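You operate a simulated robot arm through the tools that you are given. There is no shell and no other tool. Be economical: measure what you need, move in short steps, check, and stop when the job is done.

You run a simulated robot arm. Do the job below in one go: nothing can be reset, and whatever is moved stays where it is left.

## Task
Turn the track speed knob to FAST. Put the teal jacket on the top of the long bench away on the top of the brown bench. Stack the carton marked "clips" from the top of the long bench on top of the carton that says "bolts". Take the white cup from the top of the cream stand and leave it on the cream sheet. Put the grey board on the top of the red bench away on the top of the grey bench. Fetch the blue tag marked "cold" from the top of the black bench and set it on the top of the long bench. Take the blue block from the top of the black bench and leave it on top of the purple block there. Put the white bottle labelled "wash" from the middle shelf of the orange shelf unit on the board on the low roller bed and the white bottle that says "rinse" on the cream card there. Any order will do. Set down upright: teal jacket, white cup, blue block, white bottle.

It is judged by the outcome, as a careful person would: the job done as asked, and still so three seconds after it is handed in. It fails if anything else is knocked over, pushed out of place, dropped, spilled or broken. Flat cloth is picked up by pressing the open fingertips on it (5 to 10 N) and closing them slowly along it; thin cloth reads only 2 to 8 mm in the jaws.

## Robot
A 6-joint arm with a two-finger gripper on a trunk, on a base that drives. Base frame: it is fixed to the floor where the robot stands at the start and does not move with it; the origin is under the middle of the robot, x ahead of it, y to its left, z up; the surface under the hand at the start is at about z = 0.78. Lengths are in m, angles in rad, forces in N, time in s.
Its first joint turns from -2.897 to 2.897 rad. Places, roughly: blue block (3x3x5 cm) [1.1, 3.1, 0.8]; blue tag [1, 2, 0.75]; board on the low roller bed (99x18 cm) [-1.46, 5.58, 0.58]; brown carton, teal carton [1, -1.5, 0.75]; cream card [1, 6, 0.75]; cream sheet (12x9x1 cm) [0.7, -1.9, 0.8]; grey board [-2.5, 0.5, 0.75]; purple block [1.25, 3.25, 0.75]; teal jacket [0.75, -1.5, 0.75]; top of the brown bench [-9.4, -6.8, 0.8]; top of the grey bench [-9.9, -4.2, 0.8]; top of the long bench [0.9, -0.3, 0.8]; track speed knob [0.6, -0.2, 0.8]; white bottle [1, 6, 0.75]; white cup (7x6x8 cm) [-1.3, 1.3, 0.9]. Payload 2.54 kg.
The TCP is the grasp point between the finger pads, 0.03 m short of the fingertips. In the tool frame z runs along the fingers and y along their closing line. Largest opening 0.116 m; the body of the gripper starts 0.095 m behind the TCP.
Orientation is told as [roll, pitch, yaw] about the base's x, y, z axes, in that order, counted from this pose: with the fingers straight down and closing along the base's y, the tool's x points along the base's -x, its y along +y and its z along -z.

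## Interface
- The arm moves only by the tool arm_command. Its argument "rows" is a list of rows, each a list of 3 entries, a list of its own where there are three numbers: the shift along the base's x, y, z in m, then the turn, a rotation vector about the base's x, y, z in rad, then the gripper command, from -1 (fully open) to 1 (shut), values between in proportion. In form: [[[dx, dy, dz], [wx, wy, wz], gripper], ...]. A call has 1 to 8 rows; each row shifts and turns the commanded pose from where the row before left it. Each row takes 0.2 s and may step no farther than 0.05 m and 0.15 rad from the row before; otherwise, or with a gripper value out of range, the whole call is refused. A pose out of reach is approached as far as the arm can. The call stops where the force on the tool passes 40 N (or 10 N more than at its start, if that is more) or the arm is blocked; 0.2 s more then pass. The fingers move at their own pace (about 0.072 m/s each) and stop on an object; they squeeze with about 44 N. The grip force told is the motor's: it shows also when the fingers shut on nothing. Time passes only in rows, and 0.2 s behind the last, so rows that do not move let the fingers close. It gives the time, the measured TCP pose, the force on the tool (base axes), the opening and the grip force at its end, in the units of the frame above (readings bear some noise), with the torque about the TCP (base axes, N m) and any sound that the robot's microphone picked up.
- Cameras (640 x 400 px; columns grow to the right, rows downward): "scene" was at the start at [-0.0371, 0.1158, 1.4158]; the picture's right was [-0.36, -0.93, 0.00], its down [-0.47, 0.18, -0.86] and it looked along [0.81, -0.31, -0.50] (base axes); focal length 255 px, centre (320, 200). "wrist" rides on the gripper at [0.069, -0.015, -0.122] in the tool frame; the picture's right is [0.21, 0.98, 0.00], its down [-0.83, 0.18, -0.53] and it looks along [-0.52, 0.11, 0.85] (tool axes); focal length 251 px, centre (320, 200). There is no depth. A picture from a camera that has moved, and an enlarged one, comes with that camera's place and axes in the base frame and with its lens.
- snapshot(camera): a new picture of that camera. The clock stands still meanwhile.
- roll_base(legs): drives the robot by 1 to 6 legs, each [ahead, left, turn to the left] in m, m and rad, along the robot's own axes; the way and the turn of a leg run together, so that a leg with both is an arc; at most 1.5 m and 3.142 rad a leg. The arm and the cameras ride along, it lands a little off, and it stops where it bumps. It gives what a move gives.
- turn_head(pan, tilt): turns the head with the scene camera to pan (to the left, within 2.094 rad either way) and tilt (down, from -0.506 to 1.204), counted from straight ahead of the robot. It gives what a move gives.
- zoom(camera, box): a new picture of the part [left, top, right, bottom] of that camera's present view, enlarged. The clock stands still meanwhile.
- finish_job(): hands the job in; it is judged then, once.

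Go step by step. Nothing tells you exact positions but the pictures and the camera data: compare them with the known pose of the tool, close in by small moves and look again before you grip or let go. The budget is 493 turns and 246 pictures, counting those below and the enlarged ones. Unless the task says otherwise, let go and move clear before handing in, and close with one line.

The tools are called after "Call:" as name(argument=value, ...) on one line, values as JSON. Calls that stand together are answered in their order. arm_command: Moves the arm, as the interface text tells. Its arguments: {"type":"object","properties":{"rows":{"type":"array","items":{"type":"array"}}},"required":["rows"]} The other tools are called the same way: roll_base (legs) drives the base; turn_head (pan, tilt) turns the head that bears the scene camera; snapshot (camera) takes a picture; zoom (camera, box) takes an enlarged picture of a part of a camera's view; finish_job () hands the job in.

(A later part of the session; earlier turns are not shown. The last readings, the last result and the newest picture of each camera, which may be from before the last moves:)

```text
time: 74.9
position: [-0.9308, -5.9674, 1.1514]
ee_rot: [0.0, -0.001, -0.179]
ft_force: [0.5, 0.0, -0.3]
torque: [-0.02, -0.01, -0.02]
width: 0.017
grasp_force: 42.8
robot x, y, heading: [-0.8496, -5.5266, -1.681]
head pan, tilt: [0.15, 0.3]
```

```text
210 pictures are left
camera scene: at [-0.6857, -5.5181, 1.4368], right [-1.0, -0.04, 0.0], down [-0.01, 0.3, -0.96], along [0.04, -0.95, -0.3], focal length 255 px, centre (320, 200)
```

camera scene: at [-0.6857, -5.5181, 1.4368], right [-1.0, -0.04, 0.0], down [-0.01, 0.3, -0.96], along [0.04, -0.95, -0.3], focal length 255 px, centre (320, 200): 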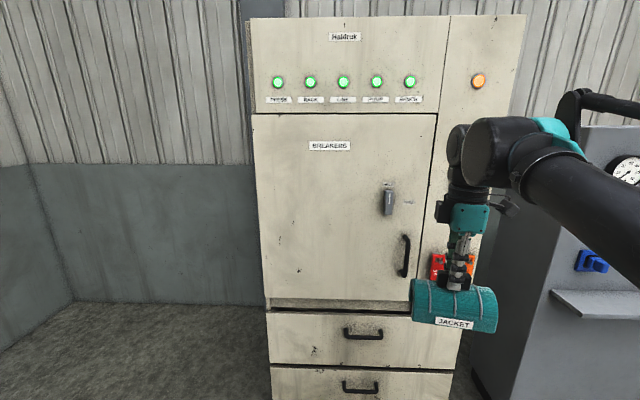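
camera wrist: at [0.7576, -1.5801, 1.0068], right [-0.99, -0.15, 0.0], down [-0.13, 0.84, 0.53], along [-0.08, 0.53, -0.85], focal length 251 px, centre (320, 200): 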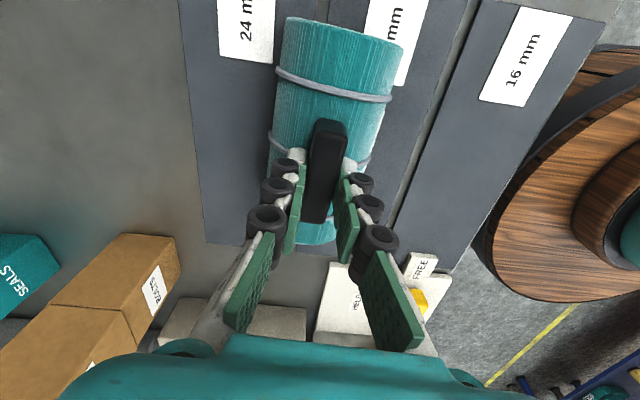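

I'm facing the -y wall after that turn. I'll back up and turn right again to face -x.

Call:
roll_base(legs=[[-0.3, 0, 0], [0, 0, -1.46]])

Call:
turn_head(pan=0.0, tilt=0.25)

Call:
snapshot(camera="scene")

```text
time: 80.6
position: [-1.2671, -5.2, 1.1519]
ee_rot: [-0.001, 0.0, -1.634]
ft_force: [1.3, 0.3, -1.8]
torque: [-0.01, 0.01, 0.01]
width: 0.0173
grasp_force: 42.7
robot x, y, heading: [-0.8246, -5.2318, -3.132]
head pan, tilt: [0.15, 0.3]
```

```text
time: 81.3
position: [-1.2673, -5.2015, 1.1517]
ee_rot: [0.001, 0.0, -1.632]
ft_force: [0.1, -0.4, -2.1]
torque: [-0.05, -0.01, -0.02]
width: 0.0172
grasp_force: 42.8
robot x, y, heading: [-0.8199, -5.233, -3.131]
head pan, tilt: [0.0, 0.25]
```

```text
209 pictures are left
camera scene: at [-0.7933, -5.3814, 1.4415], right [-0.01, 1.0, 0.0], down [0.25, 0.0, -0.97], along [-0.97, -0.01, -0.25], focal length 255 px, centre (320, 200)
```

scene: 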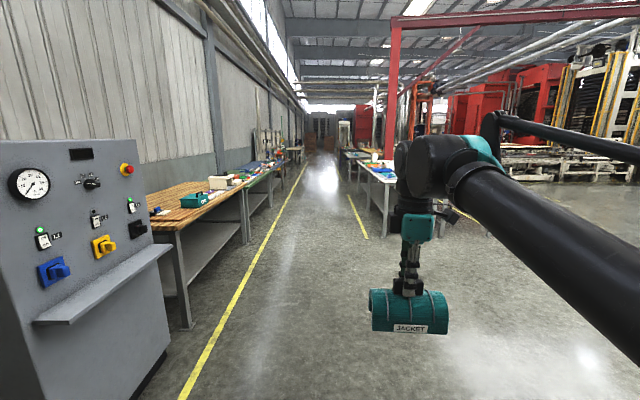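

The aisle is clear. I'll drive down it along -x.

Call:
roll_base(legs=[[1.3, 0.05, 0], [1.3, 0.0, 0], [1.3, 0, 0]])

Call:
snapshot(camera="scene")

```text
time: 100.1
position: [-5.1732, -5.3708, 1.1524]
ee_rot: [0.0, -0.001, -1.614]
ft_force: [1.0, 0.5, -1.0]
torque: [-0.04, 0.04, 0.01]
width: 0.0171
grasp_force: 42.5
robot x, y, heading: [-4.7223, -5.3914, -3.121]
head pan, tilt: [0.0, 0.25]
```

```text
208 pictures are left
camera scene: at [-4.6969, -5.5418, 1.4415], right [-0.03, 1.0, 0.0], down [0.25, 0.01, -0.97], along [-0.97, -0.02, -0.25], focal length 255 px, centre (320, 200)
```

scene: 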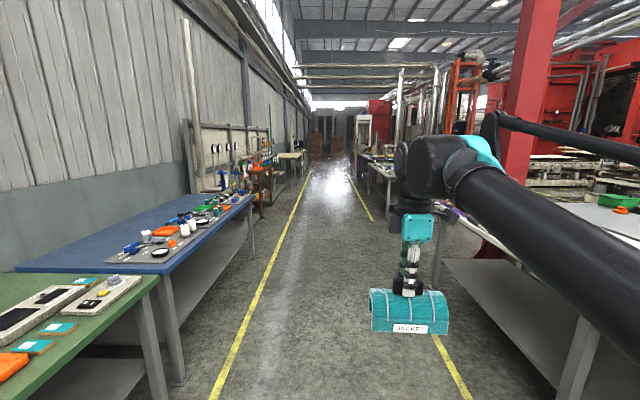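

Call:
roll_base(legs=[[1.3, 0, -0.02], [1.3, 0.0, 0], [1.3, 0, 0]])

Call:
turn_head(pan=0.6, tilt=0.35)

Call:
snapshot(camera="scene")

Call:
turn_head(pan=-0.7, tilt=0.35)

Call:
snapshot(camera="scene")

```text
time: 119.0
position: [-9.0898, -5.3388, 1.1516]
ee_rot: [0.0, 0.001, -1.656]
ft_force: [0.2, 0.5, -1.7]
torque: [-0.01, 0.02, -0.02]
width: 0.017
grasp_force: 42.2
robot x, y, heading: [-8.6395, -5.3782, 3.125]
head pan, tilt: [0.0, 0.25]
```

```text
time: 120.0
position: [-9.0894, -5.3394, 1.1501]
ee_rot: [0.001, 0.0, -1.658]
ft_force: [0.3, 0.3, -2.2]
torque: [0.0, -0.02, 0.02]
width: 0.017
grasp_force: 42.3
robot x, y, heading: [-8.6404, -5.3802, 3.125]
head pan, tilt: [0.6, 0.351]
```

```text
207 pictures are left
camera scene: at [-8.6047, -5.5828, 1.4321], right [-0.55, 0.83, 0.0], down [0.29, 0.19, -0.94], along [-0.78, -0.52, -0.34], focal length 255 px, centre (320, 200)
```

scene: 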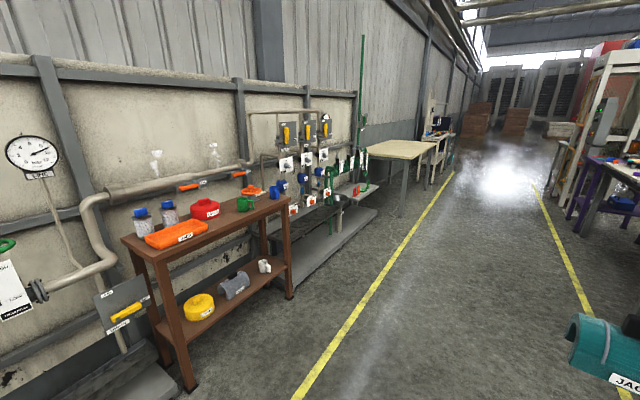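

```text
time: 121.5
position: [-9.0897, -5.34, 1.15]
ee_rot: [0.001, 0.0, -1.655]
ft_force: [-0.4, 0.2, -1.4]
torque: [-0.01, 0.01, -0.01]
width: 0.017
grasp_force: 42.4
robot x, y, heading: [-8.643, -5.3776, 3.126]
head pan, tilt: [-0.7, 0.351]
```

```text
206 pictures are left
camera scene: at [-8.5973, -5.4704, 1.4321], right [0.66, 0.76, 0.0], down [0.26, -0.23, -0.94], along [-0.71, 0.62, -0.34], focal length 255 px, centre (320, 200)
```

scene: 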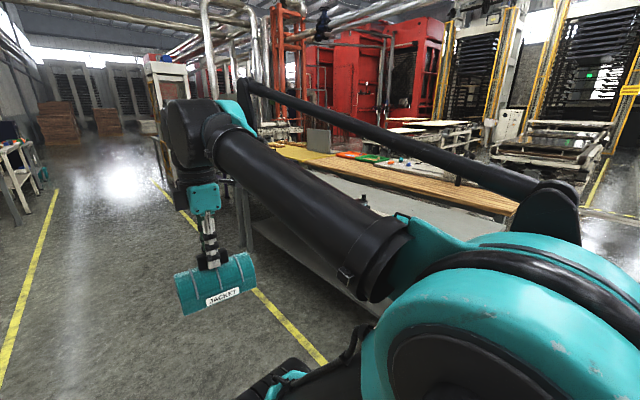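

The brown bench is at left: front edge about y = -6.75, x -9.03 to -9.93. I'll drive abreast of it, turn to face it and look down.

Call:
roll_base(legs=[[0.8, 0, 0], [0, 0, 1.587], [0.55, 0, 0]])

Call:
turn_head(pan=0.25, tilt=0.65)

Call:
snapshot(camera="scene")

Call:
snapshot(camera="wrist")

```text
time: 132.2
position: [-9.4869, -6.3478, 1.1508]
ee_rot: [0.0, 0.001, -0.098]
ft_force: [-0.3, -0.1, -1.1]
torque: [-0.01, 0.0, 0.02]
width: 0.0171
grasp_force: 43.3
robot x, y, heading: [-9.4433, -5.8978, -1.599]
head pan, tilt: [-0.7, 0.351]
```

```text
time: 133.4
position: [-9.4866, -6.347, 1.1495]
ee_rot: [-0.002, 0.0, -0.099]
ft_force: [-0.3, 0.6, -1.2]
torque: [-0.02, -0.04, -0.02]
width: 0.0169
grasp_force: 43.0
robot x, y, heading: [-9.4442, -5.9013, -1.6]
head pan, tilt: [0.25, 0.649]
```

```text
205 pictures are left
camera scene: at [-9.2721, -5.8714, 1.405], right [-0.98, -0.22, 0.0], down [-0.13, 0.59, -0.8], along [0.17, -0.78, -0.6], focal length 255 px, centre (320, 200)
```

scene: 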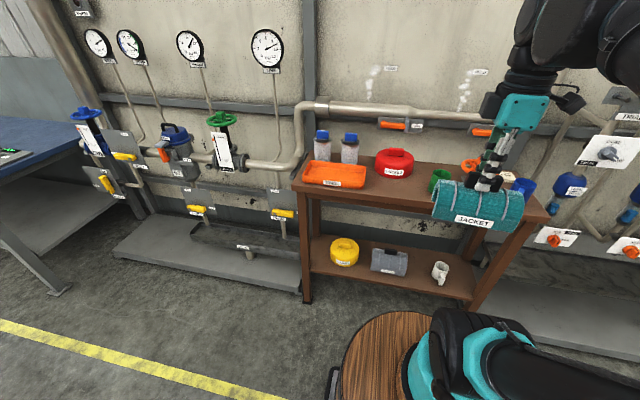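

```text
204 pictures are left
camera wrist: at [-9.557, -6.3555, 1.2737], right [-0.12, 0.99, 0.0], down [0.84, 0.1, 0.53], along [0.53, 0.06, -0.85], focal length 251 px, centre (320, 200)
```

wrist: 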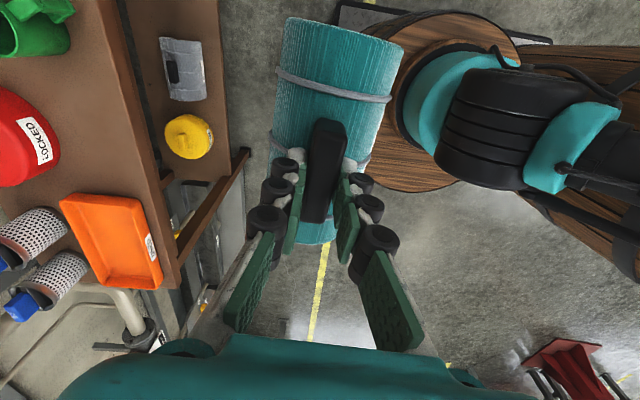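

Bench top is about z = 0.87 with front edge y ≈ -6.63. I'll swing the jacket aside to see where there's free space.

Call:
arm_command(rows=[[[0.045, 0.01, 0.01], [0, 0, 0], 1], [[0.045, 0.01, 0.01], [0, 0, 0], 1], [[0.045, 0.01, 0.01], [0, 0, 0], 1], [[0.045, 0.01, 0.01], [0, 0, 0], 1], [[0.045, 0.01, 0.01], [0, 0, 0], 1], [[0.045, 0.01, 0.01], [0, 0, 0], 1], [[0.045, 0.01, 0.01], [0, 0, 0], 1], [[0.045, 0.01, 0.01], [0, 0, 0], 1]])

Call:
turn_head(pan=-0.3, tilt=0.75)

Call:
snapshot(camera="scene")

```text
time: 135.2
position: [-9.129, -6.2665, 1.2323]
ee_rot: [-0.001, 0.0, -0.097]
ft_force: [0.2, -0.1, -1.5]
torque: [-0.01, -0.03, -0.02]
width: 0.0172
grasp_force: 43.1
robot x, y, heading: [-9.4427, -5.9023, -1.597]
head pan, tilt: [0.25, 0.649]
```

```text
time: 136.2
position: [-9.1279, -6.2665, 1.2314]
ee_rot: [-0.001, -0.001, -0.099]
ft_force: [-0.6, 0.7, -1.0]
torque: [0.01, -0.02, 0.03]
width: 0.017
grasp_force: 42.6
robot x, y, heading: [-9.443, -5.9018, -1.597]
head pan, tilt: [-0.3, 0.75]
```

```text
203 pictures are left
camera scene: at [-9.3177, -5.8652, 1.3964], right [-0.95, 0.32, 0.0], down [0.22, 0.65, -0.73], along [-0.23, -0.69, -0.68], focal length 255 px, centre (320, 200)
```

scene: 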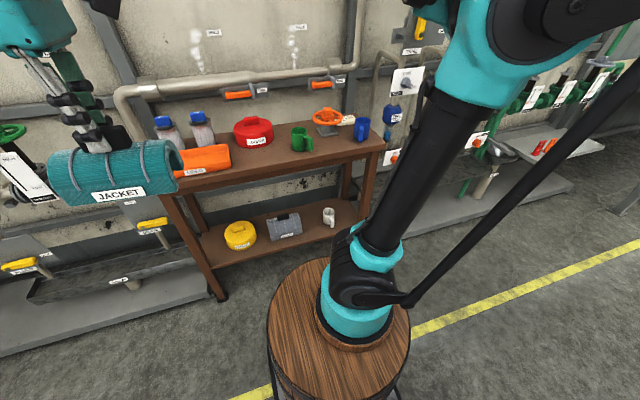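

Call:
zoom(camera="scene", box=[150, 80, 406, 240])

```text
2.50 times, centred on (278, 160) of scene
camera zoom: at [-9.3177, -5.8652, 1.3964], right [-0.95, 0.32, 0.0], down [0.22, 0.65, -0.73], along [-0.23, -0.69, -0.68], focal length 638 px, centre (425, 300)
```

zoom: 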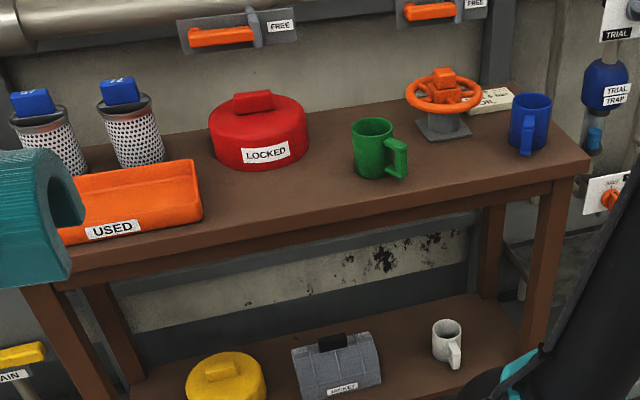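

The free spot is in front of the red LOCKED lid, between the orange tray and the green mug, around (-9.37, -6.69). I'll bring the jacket above it with its length along the bench.

Call:
arm_command(rows=[[[-0.022, -0.0385, -0.01], [0, 0, 0.015], 1], [[-0.022, -0.0385, -0.01], [0, 0, 0.015], 1], [[-0.022, -0.0385, -0.01], [0, 0, 0.015], 1], [[-0.022, -0.0385, -0.01], [0, 0, 0.015], 1], [[-0.022, -0.0385, -0.01], [0, 0, 0.015], 1], [[-0.022, -0.0385, -0.01], [0, 0, 0.015], 1], [[-0.022, -0.0385, -0.01], [0, 0, 0.01], 1], [[-0.022, -0.0385, -0.01], [0, 0, 0], 1]])

Call:
arm_command(rows=[[[-0.022, -0.0385, -0.01], [0, 0, 0], 1], [[-0.022, -0.0385, -0.01], [0, 0, 0], 1], [[-0.022, -0.0385, -0.01], [0, 0, 0], 1], [[0, 0, 0], [0, 0, 0], 1]])

Call:
snapshot(camera="wrist")

Call:
snapshot(camera="scene")

```text
time: 138.0
position: [-9.3028, -6.5715, 1.152]
ee_rot: [-0.001, 0.0, 0.005]
ft_force: [-0.1, -0.1, -1.5]
torque: [-0.09, 0.0, 0.02]
width: 0.0168
grasp_force: 42.8
robot x, y, heading: [-9.4448, -5.9011, -1.595]
head pan, tilt: [-0.3, 0.75]
```

```text
time: 139.0
position: [-9.3725, -6.6916, 1.1215]
ee_rot: [0.0, -0.001, 0.003]
ft_force: [-0.5, 0.1, -2.0]
torque: [0.0, 0.02, 0.0]
width: 0.0169
grasp_force: 42.3
robot x, y, heading: [-9.4434, -5.9012, -1.601]
head pan, tilt: [-0.3, 0.75]
```

```text
201 pictures are left
camera wrist: at [-9.4407, -6.707, 1.2449], right [-0.22, 0.98, 0.0], down [0.83, 0.18, 0.53], along [0.52, 0.12, -0.85], focal length 251 px, centre (320, 200)
```

wrist: 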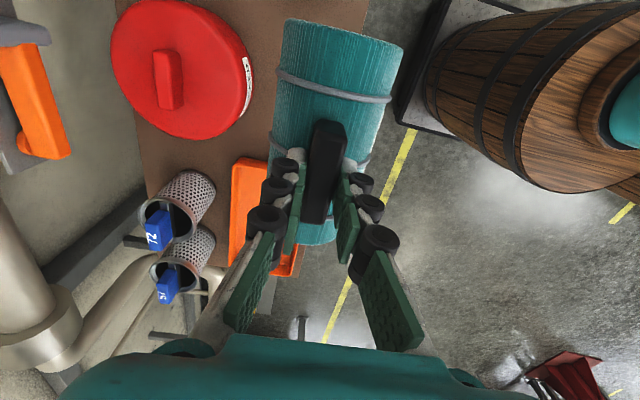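

```text
200 pictures are left
camera scene: at [-9.3178, -5.8651, 1.3964], right [-0.95, 0.32, 0.0], down [0.22, 0.65, -0.73], along [-0.24, -0.69, -0.68], focal length 255 px, centre (320, 200)
```

scene: 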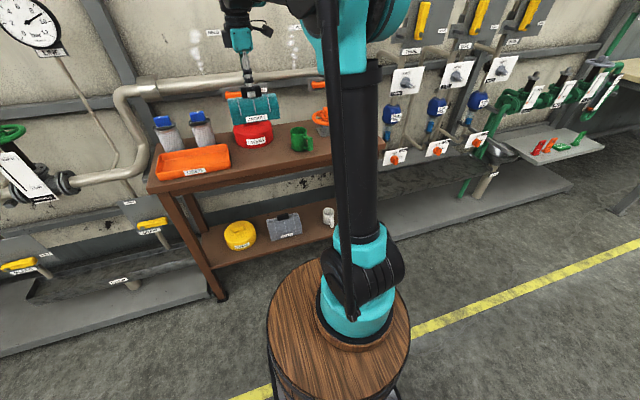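

Centring looks right, with about 2.5 cm clearance on each side. I'll lower partway and check.

Call:
arm_command(rows=[[[-0.006, 0, -0.03], [0, 0, 0], 1], [[0, 0, -0.03], [0, 0, 0], 1], [[0, 0, -0.03], [0, 0, 0], 1], [[0, 0, 0], [0, 0, 0], 1]])

Call:
snapshot(camera="wrist")

Call:
zoom(camera="scene", box=[150, 80, 342, 200])

```text
time: 140.0
position: [-9.3748, -6.6917, 1.0306]
ee_rot: [0.001, 0.0, 0.002]
ft_force: [0.4, 0.5, -1.7]
torque: [-0.01, -0.01, 0.02]
width: 0.0169
grasp_force: 42.7
robot x, y, heading: [-9.4419, -5.9036, -1.595]
head pan, tilt: [-0.3, 0.75]
```

```text
199 pictures are left
camera wrist: at [-9.4444, -6.7069, 1.1529], right [-0.22, 0.98, 0.0], down [0.83, 0.18, 0.53], along [0.52, 0.12, -0.85], focal length 251 px, centre (320, 200)
```

wrist: 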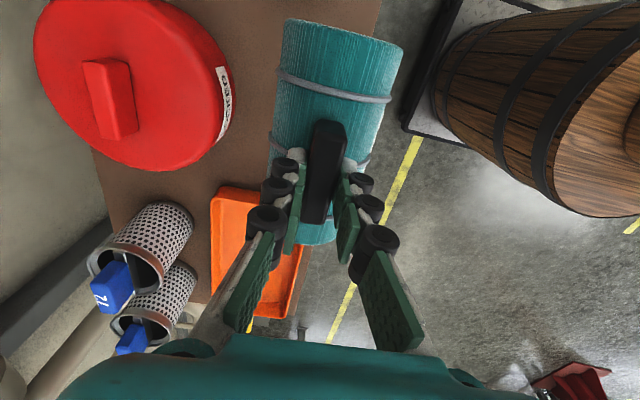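

```text
3.33 times, centred on (246, 140) of scene
camera zoom: at [-9.3178, -5.8653, 1.3964], right [-0.95, 0.32, 0.0], down [0.22, 0.65, -0.73], along [-0.24, -0.69, -0.68], focal length 851 px, centre (567, 400)
```

zoom: 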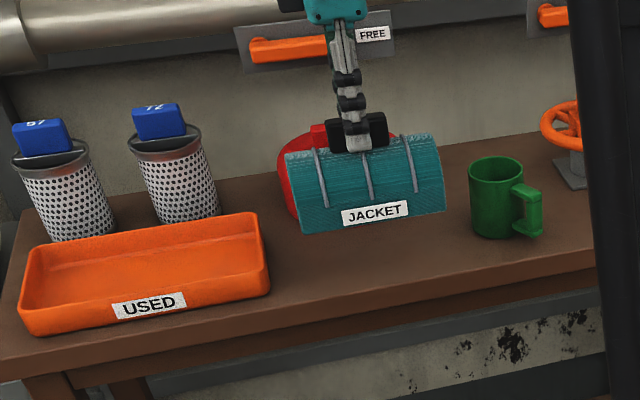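

Call:
arm_command(rows=[[[-0.003, 0.002, -0.025], [0, 0, 0], 1], [[0, 0, -0.02], [0, 0, 0], 1], [[0, 0, -0.006], [0, 0, 0], 1], [[0, 0, 0], [0, 0, 0], 1]])

Call:
zoom(camera="scene", box=[150, 80, 342, 200])

```text
time: 141.0
position: [-9.377, -6.6877, 0.98]
ee_rot: [0.001, 0.0, 0.003]
ft_force: [0.1, -0.2, -1.0]
torque: [0.03, 0.03, 0.04]
width: 0.017
grasp_force: 42.6
robot x, y, heading: [-9.4445, -5.9014, -1.596]
head pan, tilt: [-0.3, 0.75]
```

```text
3.33 times, centred on (246, 140) of scene
camera zoom: at [-9.3178, -5.8652, 1.3964], right [-0.95, 0.32, 0.0], down [0.22, 0.65, -0.73], along [-0.24, -0.69, -0.68], focal length 851 px, centre (567, 400)
```

zoom: 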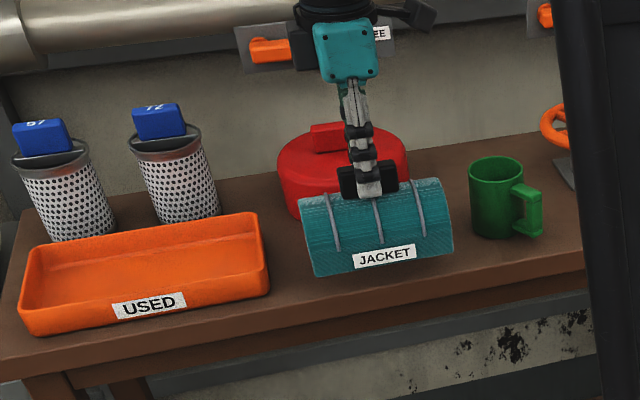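

Call:
arm_command(rows=[[[0, 0, -0.004], [0, 0, 0], 1], [[0, 0, -0.004], [0, 0, 0], 1], [[0, 0, 0], [0, 0, 0], 1]])

```text
time: 141.8
position: [-9.3791, -6.6881, 0.9725]
ee_rot: [0.0, -0.001, 0.004]
ft_force: [0.7, -0.1, -1.2]
torque: [0.03, -0.01, -0.01]
width: 0.0172
grasp_force: 42.8
robot x, y, heading: [-9.4413, -5.8964, -1.598]
head pan, tilt: [-0.3, 0.75]
```

Call:
arm_command(rows=[[[0, 0, -0.003], [0, 0, 0], 1], [[0, 0, -0.003], [0, 0, 0], 1], [[0, 0, 0], [0, 0, 0], 1]])

```text
time: 142.6
position: [-9.3792, -6.6903, 0.9648]
ee_rot: [-0.001, -0.002, 0.003]
ft_force: [-0.2, 0.7, -1.5]
torque: [0.0, 0.01, -0.03]
width: 0.0171
grasp_force: 43.1
robot x, y, heading: [-9.4435, -5.9028, -1.601]
head pan, tilt: [-0.3, 0.75]
```

Call:
arm_command(rows=[[[0, 0, -0.003], [0, 0, 0], 1], [[0, 0, -0.003], [0, 0, 0], 1], [[0, 0, 0], [0, 0, 0], 1]])

Call:
zoom(camera="scene", box=[150, 80, 342, 200])

```text
time: 143.4
position: [-9.3784, -6.6887, 0.961]
ee_rot: [0.0, 0.001, 0.002]
ft_force: [0.3, -0.2, -2.1]
torque: [0.0, -0.03, -0.02]
width: 0.017
grasp_force: 42.9
robot x, y, heading: [-9.4403, -5.9037, -1.603]
head pan, tilt: [-0.3, 0.75]
```

```text
3.33 times, centred on (246, 140) of scene
camera zoom: at [-9.3178, -5.8652, 1.3964], right [-0.95, 0.32, 0.0], down [0.22, 0.65, -0.73], along [-0.24, -0.69, -0.68], focal length 851 px, centre (567, 400)
```

zoom: 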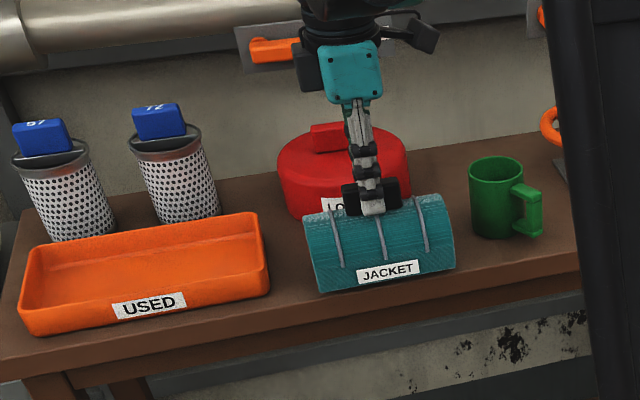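

Call:
arm_command(rows=[[[0, 0, -0.003], [0, 0, 0], 1], [[0, 0, -0.003], [0, 0, 0], 1], [[0, 0, -0.002], [0, 0, 0], 1], [[0, 0, 0], [0, 0, 0], 1]])

```text
time: 144.4
position: [-9.3786, -6.6881, 0.9524]
ee_rot: [0.001, 0.0, 0.004]
ft_force: [0.7, 0.6, -1.4]
torque: [-0.02, 0.01, -0.01]
width: 0.0172
grasp_force: 42.3
robot x, y, heading: [-9.4382, -5.9023, -1.6]
head pan, tilt: [-0.3, 0.75]
```

Call:
arm_command(rows=[[[0, 0, -0.003], [0, 0, 0], 1], [[0, 0, -0.003], [0, 0, 0], 1], [[0, 0, -0.002], [0, 0, 0], 1], [[0, 0, 0], [0, 0, 0], 1]])

Call:
zoom(camera="scene", box=[150, 80, 342, 200])

```text
time: 145.2
position: [-9.3776, -6.6871, 0.947]
ee_rot: [-0.001, 0.002, 0.003]
ft_force: [-0.7, 4.6, 16.8]
torque: [0.23, -0.29, 0.01]
width: 0.0169
grasp_force: 42.4
robot x, y, heading: [-9.4419, -5.8999, -1.603]
head pan, tilt: [-0.3, 0.75]
stopped in row 3: the force on the tool passed its limit at 48 N (the readings are from after the stop); the commanded pose is now the measured one
```

```text
3.33 times, centred on (246, 140) of scene
camera zoom: at [-9.3178, -5.8644, 1.3964], right [-0.95, 0.32, 0.0], down [0.22, 0.65, -0.73], along [-0.24, -0.69, -0.68], focal length 851 px, centre (567, 400)
```

zoom: 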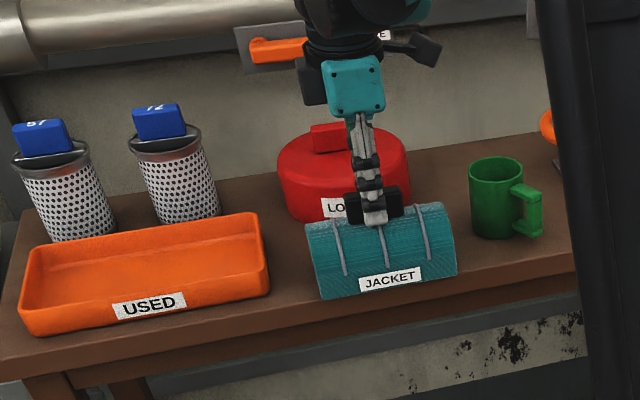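

It's on the bench. I'll release and rise.

Call:
arm_command(rows=[[[0, 0, 0], [0, 0, 0], 0.6], [[0, 0, 0], [0, 0, 0], 0.4], [[0, 0, 0.03], [0, 0, 0], 0.4], [[0, 0, 0.05], [0, 0, 0], 0.4], [[0, 0, 0.05], [0, 0, 0], 0.4], [[0, 0.04, 0.03], [0, 0, 0], 0.4], [[0, 0.04, 0.03], [0, 0, 0], 0.4], [[0, 0.04, 0.02], [0, 0, 0], 0.4]])

Call:
zoom(camera="scene", box=[150, 80, 342, 200])

```text
time: 146.9
position: [-9.3826, -6.5683, 1.1541]
ee_rot: [-0.003, 0.0, 0.001]
ft_force: [0.5, -0.7, -0.4]
torque: [0.09, 0.03, -0.01]
width: 0.0348
grasp_force: 0.0
robot x, y, heading: [-9.441, -5.9011, -1.601]
head pan, tilt: [-0.3, 0.75]
```

```text
3.33 times, centred on (246, 140) of scene
camera zoom: at [-9.3177, -5.8658, 1.3964], right [-0.95, 0.32, 0.0], down [0.22, 0.65, -0.73], along [-0.24, -0.69, -0.68], focal length 851 px, centre (567, 400)
```

zoom: 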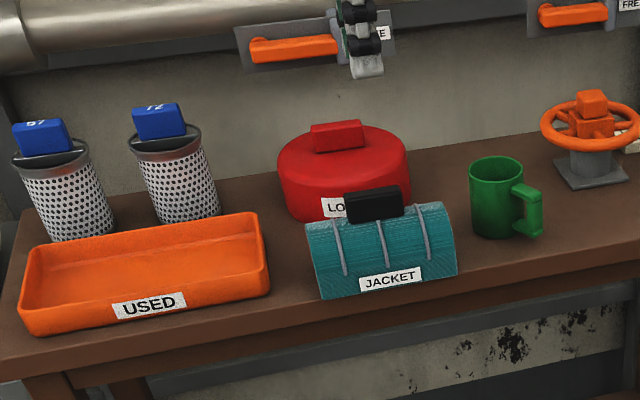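

The jacket is down and upright. I'll retract, go back along the aisle toward +x for the grey board.

Call:
arm_command(rows=[[[0, 0.045, 0], [0, 0, -0.0], -0.5], [[0, 0.045, 0], [0, 0, 0], -0.5], [[0, 0.045, 0], [0, 0, 0], -0.5], [[0, 0.045, 0], [0, 0, 0], -0.5]])

Call:
roll_base(legs=[[-0.55, 0, 0], [0, 0, 1.6]])

Call:
turn_head(pan=1.3, tilt=0.4)

Call:
snapshot(camera="scene")

```text
time: 147.9
position: [-9.3778, -6.3871, 1.1544]
ee_rot: [-0.001, -0.001, 0.002]
ft_force: [0.6, -0.3, 0.3]
torque: [0.05, 0.01, 0.0]
width: 0.0869
grasp_force: 0.1
robot x, y, heading: [-9.4403, -5.9015, -1.599]
head pan, tilt: [-0.3, 0.75]
```

```text
time: 154.9
position: [-8.9435, -5.2844, 1.1546]
ee_rot: [-0.001, 0.0, 1.587]
ft_force: [0.5, 0.2, 0.0]
torque: [0.02, 0.0, -0.04]
width: 0.087
grasp_force: 0.1
robot x, y, heading: [-9.4295, -5.3558, -0.016]
head pan, tilt: [-0.3, 0.75]
```

```text
time: 156.6
position: [-8.9429, -5.2853, 1.155]
ee_rot: [-0.002, 0.001, 1.586]
ft_force: [-0.2, -0.5, -0.7]
torque: [0.03, -0.01, -0.03]
width: 0.087
grasp_force: 0.2
robot x, y, heading: [-9.428, -5.3583, -0.014]
head pan, tilt: [1.3, 0.4]
```

```text
193 pictures are left
camera scene: at [-9.5213, -5.1173, 1.4275], right [0.96, -0.28, 0.0], down [-0.11, -0.37, -0.92], along [0.26, 0.88, -0.39], focal length 255 px, centre (320, 200)
```

scene: 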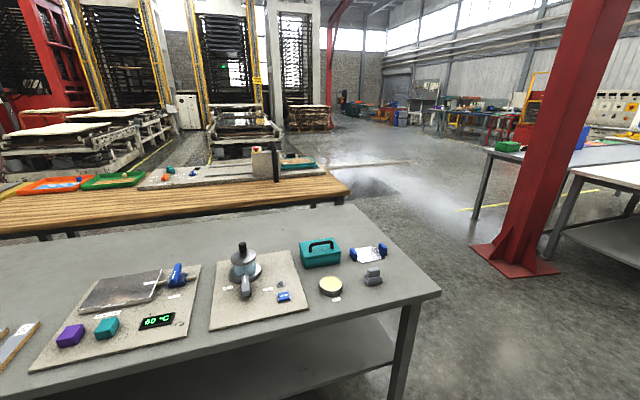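

I noted the grey bench layout: there's free surface at its near right end and along its back. Now I'll drive back along the aisle.

Call:
roll_base(legs=[[1.4, 0, 0.01], [1.4, 0, 0], [1.4, 0, 0], [1.4, 0, 0], [1.4, 0, 0]])

Call:
turn_head(pan=0.7, tilt=0.2)

Call:
snapshot(camera="scene")

```text
time: 190.2
position: [-1.879, -5.043, 1.1549]
ee_rot: [-0.002, -0.001, 1.633]
ft_force: [-0.3, 0.3, -0.4]
torque: [0.01, 0.0, -0.01]
width: 0.0868
grasp_force: 0.1
robot x, y, heading: [-2.3587, -5.1388, 0.033]
head pan, tilt: [1.3, 0.4]
```

```text
time: 191.2
position: [-1.8776, -5.0424, 1.1557]
ee_rot: [-0.001, 0.002, 1.633]
ft_force: [0.5, 0.0, -0.4]
torque: [0.0, 0.04, 0.0]
width: 0.0872
grasp_force: 0.1
robot x, y, heading: [-2.363, -5.1367, 0.034]
head pan, tilt: [0.7, 0.201]
```

```text
192 pictures are left
camera scene: at [-2.4171, -4.929, 1.446], right [0.67, -0.74, 0.0], down [-0.15, -0.13, -0.98], along [0.73, 0.66, -0.2], focal length 255 px, centre (320, 200)
```

scene: 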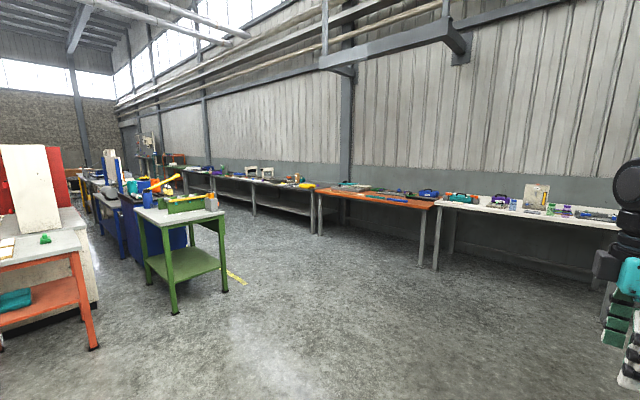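

I'll go to the main aisle (x ≈ -0.45), face +y and drive up while watching for the red bench and the cream stand.

Call:
roll_base(legs=[[1.0, 0, 0], [0.9, 0, 0], [0, 0, 1.537], [1.4, 0, 0], [1.4, 0, 0], [1.4, 0, 0]])

Call:
turn_head(pan=0.5, tilt=0.25)

Call:
snapshot(camera="scene")

```text
time: 223.9
position: [-0.5927, -0.4388, 1.1542]
ee_rot: [-0.002, 0.0, -3.067]
ft_force: [-0.1, -0.6, 0.2]
torque: [0.01, -0.01, 0.02]
width: 0.087
grasp_force: 0.0
robot x, y, heading: [-0.4954, -0.9191, 1.615]
head pan, tilt: [0.7, 0.201]
```

```text
time: 224.6
position: [-0.594, -0.4391, 1.1546]
ee_rot: [-0.002, -0.001, -3.067]
ft_force: [-0.3, -0.1, -0.1]
torque: [-0.01, 0.01, -0.01]
width: 0.0871
grasp_force: 0.1
robot x, y, heading: [-0.493, -0.9244, 1.618]
head pan, tilt: [0.499, 0.25]
```

```text
191 pictures are left
camera scene: at [-0.6889, -0.9681, 1.4415], right [0.86, 0.52, 0.0], down [0.13, -0.21, -0.97], along [-0.5, 0.83, -0.25], focal length 255 px, centre (320, 200)
```

scene: 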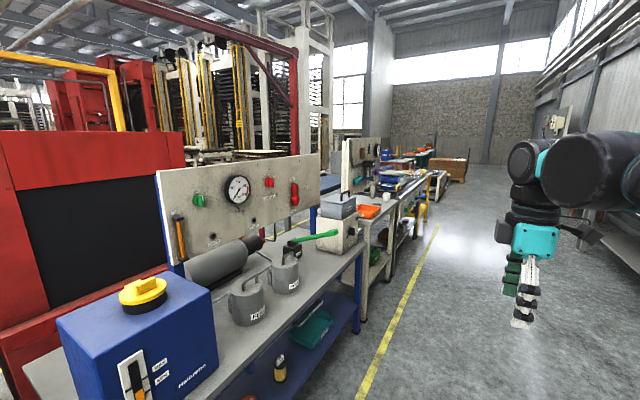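

Call:
roll_base(legs=[[1.1, -0.05, -0.045], [0.9, 0, 0]])

Call:
turn_head(pan=1.2, tilt=0.35)

Call:
snapshot(camera="scene")

Call:
turn_head(pan=2.05, tilt=0.35)

Call:
snapshot(camera="scene")

```text
time: 234.5
position: [-0.5604, 1.5427, 1.1551]
ee_rot: [0.0, 0.0, -3.104]
ft_force: [0.5, 0.0, -0.6]
torque: [-0.02, -0.01, -0.04]
width: 0.0868
grasp_force: 0.0
robot x, y, heading: [-0.4757, 1.0564, 1.574]
head pan, tilt: [0.499, 0.25]
```

```text
time: 235.5
position: [-0.5595, 1.5422, 1.1549]
ee_rot: [-0.002, 0.003, -3.104]
ft_force: [-0.4, 0.3, -0.5]
torque: [0.01, 0.03, -0.01]
width: 0.087
grasp_force: 0.1
robot x, y, heading: [-0.4759, 1.0599, 1.576]
head pan, tilt: [1.201, 0.351]
```

```text
190 pictures are left
camera scene: at [-0.7169, 0.9693, 1.4321], right [0.36, 0.93, 0.0], down [0.32, -0.12, -0.94], along [-0.88, 0.33, -0.34], focal length 255 px, centre (320, 200)
```

scene: 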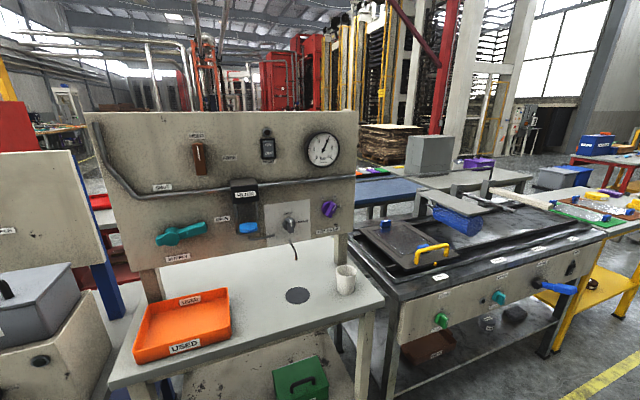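

```text
time: 236.7
position: [-0.5604, 1.5433, 1.1542]
ee_rot: [-0.002, -0.001, -3.105]
ft_force: [0.9, 0.0, -1.0]
torque: [-0.03, 0.01, -0.01]
width: 0.0868
grasp_force: 0.1
robot x, y, heading: [-0.4835, 1.0593, 1.579]
head pan, tilt: [2.051, 0.351]
```

```text
189 pictures are left
camera scene: at [-0.7122, 0.8926, 1.4321], right [-0.47, 0.88, 0.0], down [0.3, 0.16, -0.94], along [-0.83, -0.44, -0.34], focal length 255 px, centre (320, 200)
```

scene: 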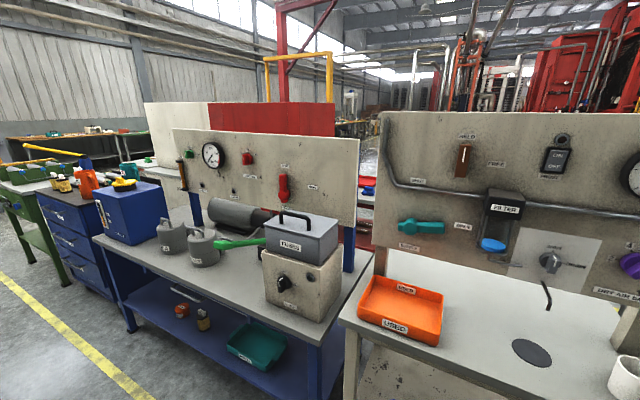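

The cream stand and white cup are here, with the cup at about (-1.33, 1.29). I'll zoom in on it before picking it up.

Call:
turn_head(pan=1.2, tilt=0.5)

Call:
roll_base(legs=[[0, 0.12, 0]])

Call:
snapshot(camera="scene")

```text
time: 237.9
position: [-0.5599, 1.5425, 1.1552]
ee_rot: [-0.002, -0.001, -3.106]
ft_force: [-0.1, 1.2, 0.3]
torque: [0.01, 0.01, 0.0]
width: 0.087
grasp_force: 0.1
robot x, y, heading: [-0.4789, 1.0635, 1.575]
head pan, tilt: [1.201, 0.499]
```

```text
time: 239.1
position: [-0.6822, 1.5407, 1.1557]
ee_rot: [-0.001, 0.0, -3.103]
ft_force: [0.5, 0.1, -0.4]
torque: [-0.01, -0.01, 0.03]
width: 0.0868
grasp_force: 0.0
robot x, y, heading: [-0.5992, 1.0584, 1.579]
head pan, tilt: [1.201, 0.499]
```

```text
188 pictures are left
camera scene: at [-0.8359, 0.967, 1.4184], right [0.35, 0.94, 0.0], down [0.45, -0.17, -0.88], along [-0.82, 0.31, -0.48], focal length 255 px, centre (320, 200)
```

scene: 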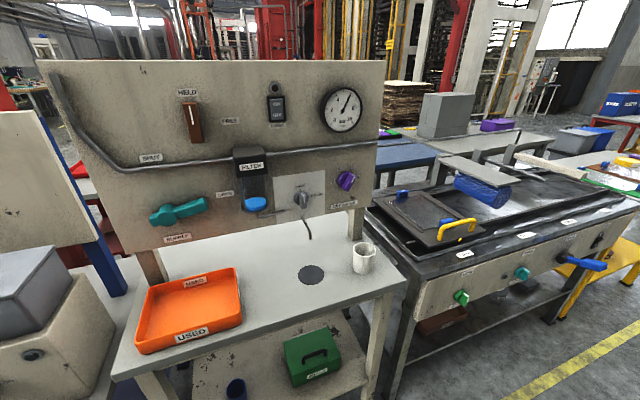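

Call:
zoom(camera="scene", box=[280, 200, 424, 290])

```text
4.44 times, centred on (352, 245) of scene
camera zoom: at [-0.8359, 0.967, 1.4184], right [0.35, 0.94, 0.0], down [0.45, -0.17, -0.88], along [-0.82, 0.31, -0.48], focal length 1134 px, centre (178, 0)
```

zoom: 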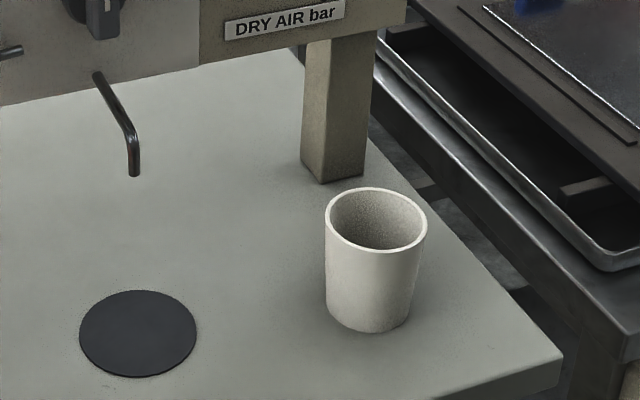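

The cup is empty, with no handle: centre (-1.332, 1.293), rim at z ≈ 0.94. I'll move above it with the fingers closing along y.

Call:
arm_command(rows=[[[-0.043, -0.016, 0], [0, 0, -0.005], -1], [[-0.043, -0.016, 0], [0, 0, -0.005], -1], [[-0.043, -0.016, 0], [0, 0, -0.005], -1], [[-0.043, -0.016, 0], [0, 0, -0.005], -1], [[-0.043, -0.016, 0], [0, 0, -0.005], -1], [[-0.043, -0.016, 0], [0, 0, -0.005], -1], [[-0.043, -0.016, 0], [0, 0, -0.005], -1], [[-0.043, -0.016, 0], [0, 0, 0], -1]])

Call:
arm_command(rows=[[[-0.043, -0.017, 0], [0, 0, 0], -1], [[-0.043, -0.017, 0], [0, 0, 0], -1], [[-0.043, -0.017, 0], [0, 0, 0], -1], [[-0.043, -0.017, 0], [0, 0, 0], -1], [[-0.043, -0.017, 0], [0, 0, 0], -1], [[-0.043, -0.017, 0], [0, 0, 0], -1], [[-0.043, -0.017, 0], [0, 0, 0], -1], [[0, 0, 0], [0, 0, 0], -1]])

Call:
snapshot(camera="wrist")

```text
time: 240.9
position: [-1.0251, 1.4142, 1.1551]
ee_rot: [-0.001, -0.001, -3.14]
ft_force: [0.6, 1.2, 1.1]
torque: [-0.02, 0.06, 0.01]
width: 0.1158
grasp_force: 0.1
robot x, y, heading: [-0.6004, 1.0551, 1.575]
head pan, tilt: [1.201, 0.499]
```

```text
time: 242.7
position: [-1.3276, 1.2946, 1.1513]
ee_rot: [-0.002, 0.001, -3.138]
ft_force: [0.6, -1.0, -0.7]
torque: [-0.04, 0.04, 0.01]
width: 0.1162
grasp_force: 0.0
robot x, y, heading: [-0.6002, 1.0573, 1.581]
head pan, tilt: [1.201, 0.499]
```

```text
186 pictures are left
camera wrist: at [-1.259, 1.3096, 1.274], right [0.22, -0.98, 0.0], down [-0.83, -0.19, 0.53], along [-0.52, -0.11, -0.85], focal length 251 px, centre (320, 200)
```

wrist: 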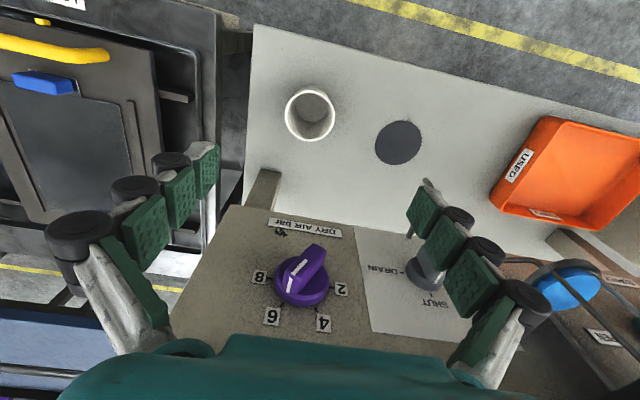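

Cup centre from here is (-1.335, 1.304). I'll descend around it.

Call:
arm_command(rows=[[[-0.006, 0.006, -0.04], [0, 0, 0], -1], [[0, 0, -0.05], [0, 0, 0], -1], [[0, 0, -0.045], [0, 0, 0], -1], [[0, 0, 0], [0, 0, 0], -1]])

Call:
snapshot(camera="wrist")

```text
time: 243.7
position: [-1.3361, 1.3011, 1.0182]
ee_rot: [-0.002, 0.0, -3.137]
ft_force: [-1.2, -0.4, 1.1]
torque: [-0.01, 0.03, 0.0]
width: 0.116
grasp_force: 0.1
robot x, y, heading: [-0.5987, 1.0545, 1.574]
head pan, tilt: [1.201, 0.499]
```

```text
185 pictures are left
camera wrist: at [-1.2673, 1.316, 1.1409], right [0.22, -0.98, 0.0], down [-0.83, -0.18, 0.53], along [-0.52, -0.11, -0.85], focal length 251 px, centre (320, 200)
```

wrist: 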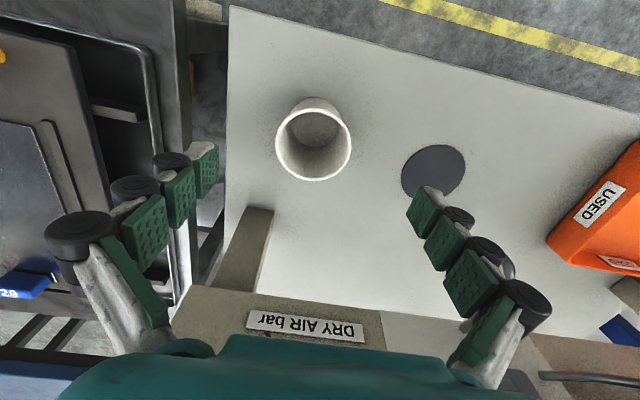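

Call:
arm_command(rows=[[[-0.002, 0.003, -0.04], [0, 0, 0], -1], [[0, 0, -0.04], [0, 0, 0], -1], [[0, 0, -0.022], [0, 0, 0], -1], [[0, 0, 0], [0, 0, 0], -1]])

Call:
snapshot(camera="wrist")

```text
time: 244.7
position: [-1.3386, 1.3034, 0.9174]
ee_rot: [0.0, 0.002, -3.139]
ft_force: [1.3, 0.4, -0.2]
torque: [0.02, -0.02, 0.01]
width: 0.116
grasp_force: 0.0
robot x, y, heading: [-0.6, 1.0584, 1.579]
head pan, tilt: [1.201, 0.499]
```

```text
184 pictures are left
camera wrist: at [-1.2691, 1.3183, 1.0402], right [0.22, -0.98, 0.0], down [-0.83, -0.18, 0.53], along [-0.52, -0.11, -0.85], focal length 251 px, centre (320, 200)
```

wrist: 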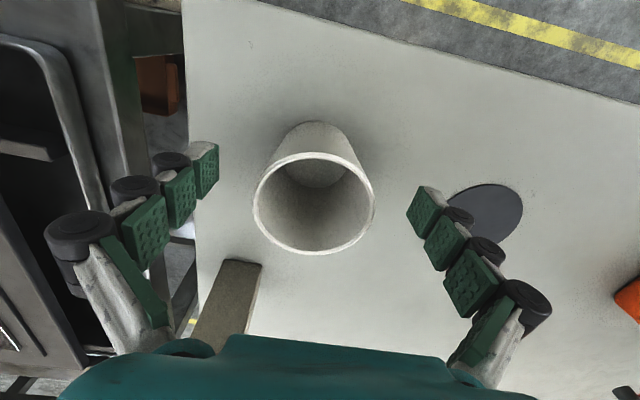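

Cup is between the fingers; I'll close and lift.

Call:
arm_command(rows=[[[0, 0, 0], [0, 0, 0], -0.3], [[0, 0, 0], [0, 0, 0], 0.1], [[0, 0, 0], [0, 0, 0], 0.3], [[0, 0, 0], [0, 0, 0], 0.3], [[0, 0, 0.02], [0, 0, 0], 0.3], [[0, 0, 0.04], [0, 0, 0], 0.3], [[0.0, 0, 0.04], [0, 0, 0], 0.3]])

Call:
snapshot(camera="wrist")

```text
time: 246.3
position: [-1.3349, 1.3025, 1.0181]
ee_rot: [-0.001, 0.0, -3.137]
ft_force: [-0.1, 1.1, 0.2]
torque: [0.04, -0.01, 0.01]
width: 0.0651
grasp_force: 44.0
robot x, y, heading: [-0.6057, 1.0586, 1.581]
head pan, tilt: [1.201, 0.499]
```

```text
183 pictures are left
camera wrist: at [-1.2661, 1.3171, 1.1405], right [0.22, -0.98, 0.0], down [-0.83, -0.18, 0.53], along [-0.52, -0.11, -0.85], focal length 251 px, centre (320, 200)
```

wrist: 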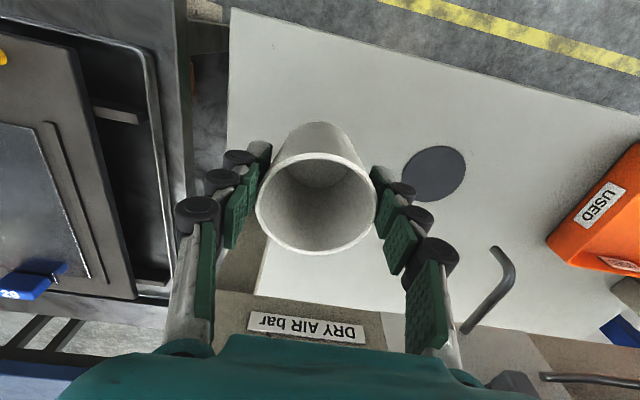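

Cup held. I'll retract it over the aisle and drive to the yellow tray.

Call:
arm_command(rows=[[[0.02, 0.005, 0.045], [0, 0, 0], 0.3], [[0.03, 0.01, 0.038], [0, 0, 0], 0.3], [[0.04, 0.015, 0.02], [0, 0, 0], 0.3], [[0.045, 0.016, 0.015], [0, 0, 0], 0.3], [[0.045, 0.016, 0], [0, 0, 0], 0.3], [[0.045, 0.016, 0], [0, 0, 0], 0.3], [[0.045, 0.016, 0], [0, 0, 0], 0.3], [[0.045, 0.016, 0], [0, 0, 0], 0.3]])

Call:
arm_command(rows=[[[0.045, 0.016, 0], [0, 0, 0], 0.3], [[0.045, 0.016, 0], [0, 0, 0], 0.3], [[0.045, 0.016, 0], [0, 0, 0], 0.3], [[0.045, 0.016, 0], [0, 0, 0], 0.3], [[0.045, 0.016, 0], [0, 0, 0], 0.3], [[0.045, 0.016, 0], [0, 0, 0], 0.3], [[0.045, 0.016, 0], [0, 0, 0], 0.3]])

Call:
roll_base(legs=[[0, -0.25, 0], [-1.4, 0, 0], [-1.45, 0, 0], [0, 0, -1.575]])

Call:
turn_head(pan=-0.2, tilt=0.5)

Call:
snapshot(camera="scene")

```text
time: 248.1
position: [-1.0208, 1.4156, 1.1366]
ee_rot: [-0.002, 0.0, -3.138]
ft_force: [-0.3, 1.0, -0.9]
torque: [0.0, -0.04, -0.01]
width: 0.0651
grasp_force: 44.0
robot x, y, heading: [-0.6013, 1.0589, 1.578]
head pan, tilt: [1.201, 0.499]
```

```text
time: 249.7
position: [-0.7035, 1.5257, 1.1342]
ee_rot: [-0.001, -0.001, -3.138]
ft_force: [-0.4, -0.4, -0.3]
torque: [0.0, -0.01, 0.0]
width: 0.0652
grasp_force: 43.8
robot x, y, heading: [-0.6007, 1.0563, 1.58]
head pan, tilt: [1.201, 0.499]
```

```text
time: 268.6
position: [0.1393, -1.6658, 1.1339]
ee_rot: [-0.001, -0.001, 1.579]
ft_force: [1.2, -0.7, -0.3]
torque: [0.01, -0.01, 0.0]
width: 0.0651
grasp_force: 44.0
robot x, y, heading: [-0.3272, -1.7674, 0.01]
head pan, tilt: [1.201, 0.499]
```

```text
time: 270.1
position: [0.1381, -1.6646, 1.134]
ee_rot: [-0.003, -0.001, 1.577]
ft_force: [-0.4, 0.5, -0.7]
torque: [0.0, -0.01, -0.01]
width: 0.0652
grasp_force: 44.1
robot x, y, heading: [-0.3243, -1.7716, 0.011]
head pan, tilt: [-0.201, 0.499]
```

```text
182 pictures are left
camera scene: at [-0.362, -1.64, 1.4184], right [-0.19, -0.98, 0.0], down [-0.47, 0.09, -0.88], along [0.86, -0.16, -0.48], focal length 255 px, centre (320, 200)
```

scene: 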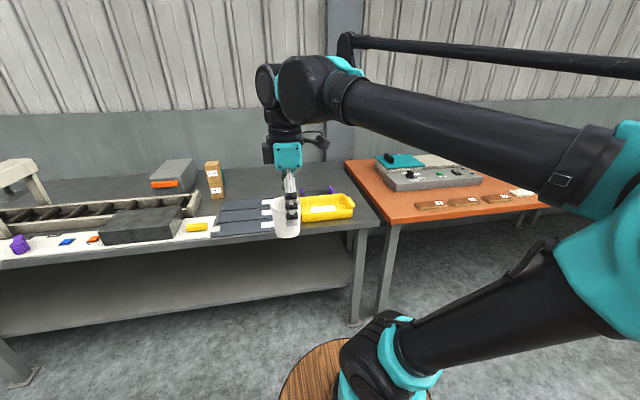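

Call:
roll_base(legs=[[0.35, -0.05, 0]])

Call:
snapshot(camera="wrist")

Call:
turn_head(pan=0.1, tilt=0.65)

Call:
snapshot(camera="scene")

```text
time: 272.4
position: [0.4863, -1.715, 1.1338]
ee_rot: [-0.001, -0.001, 1.572]
ft_force: [-0.4, 0.6, -0.8]
torque: [-0.01, 0.03, -0.01]
width: 0.0649
grasp_force: 43.9
robot x, y, heading: [0.0184, -1.8181, 0.006]
head pan, tilt: [-0.201, 0.499]
```

```text
181 pictures are left
camera wrist: at [0.5014, -1.7844, 1.2568], right [-0.98, -0.22, 0.0], down [-0.18, 0.83, 0.53], along [-0.11, 0.52, -0.85], focal length 251 px, centre (320, 200)
```

wrist: 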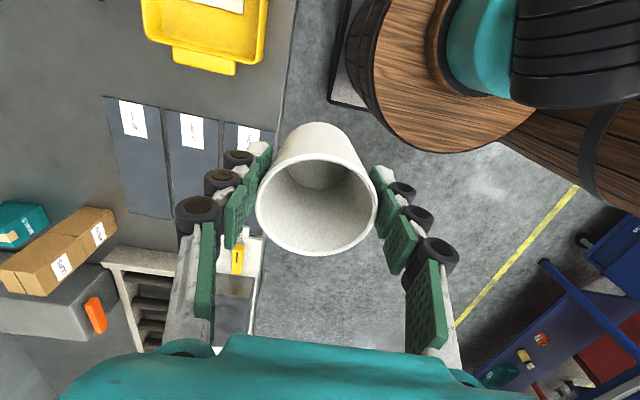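

```text
time: 273.2
position: [0.4864, -1.7154, 1.1334]
ee_rot: [-0.002, 0.0, 1.573]
ft_force: [-0.5, -0.5, -1.1]
torque: [0.01, -0.02, 0.02]
width: 0.0649
grasp_force: 44.1
robot x, y, heading: [0.0211, -1.8207, 0.009]
head pan, tilt: [0.099, 0.649]
```

```text
180 pictures are left
camera scene: at [-0.0174, -1.6611, 1.405], right [0.11, -0.99, 0.0], down [-0.6, -0.06, -0.8], along [0.79, 0.08, -0.6], focal length 255 px, centre (320, 200)
```

scene: 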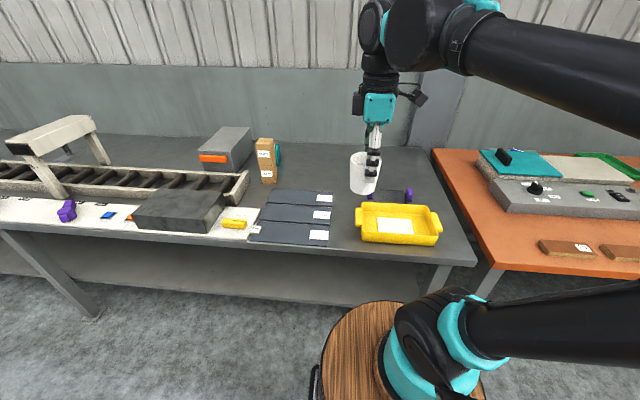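

Call:
zoom(camera="scene", box=[340, 180, 460, 255])

```text
5.33 times, centred on (400, 218) of scene
camera zoom: at [-0.0174, -1.6611, 1.405], right [0.11, -0.99, 0.0], down [-0.6, -0.06, -0.8], along [0.79, 0.08, -0.6], focal length 1361 px, centre (-107, 107)
```

zoom: 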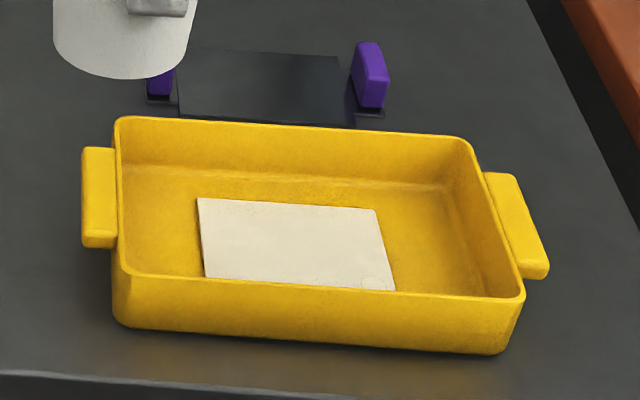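

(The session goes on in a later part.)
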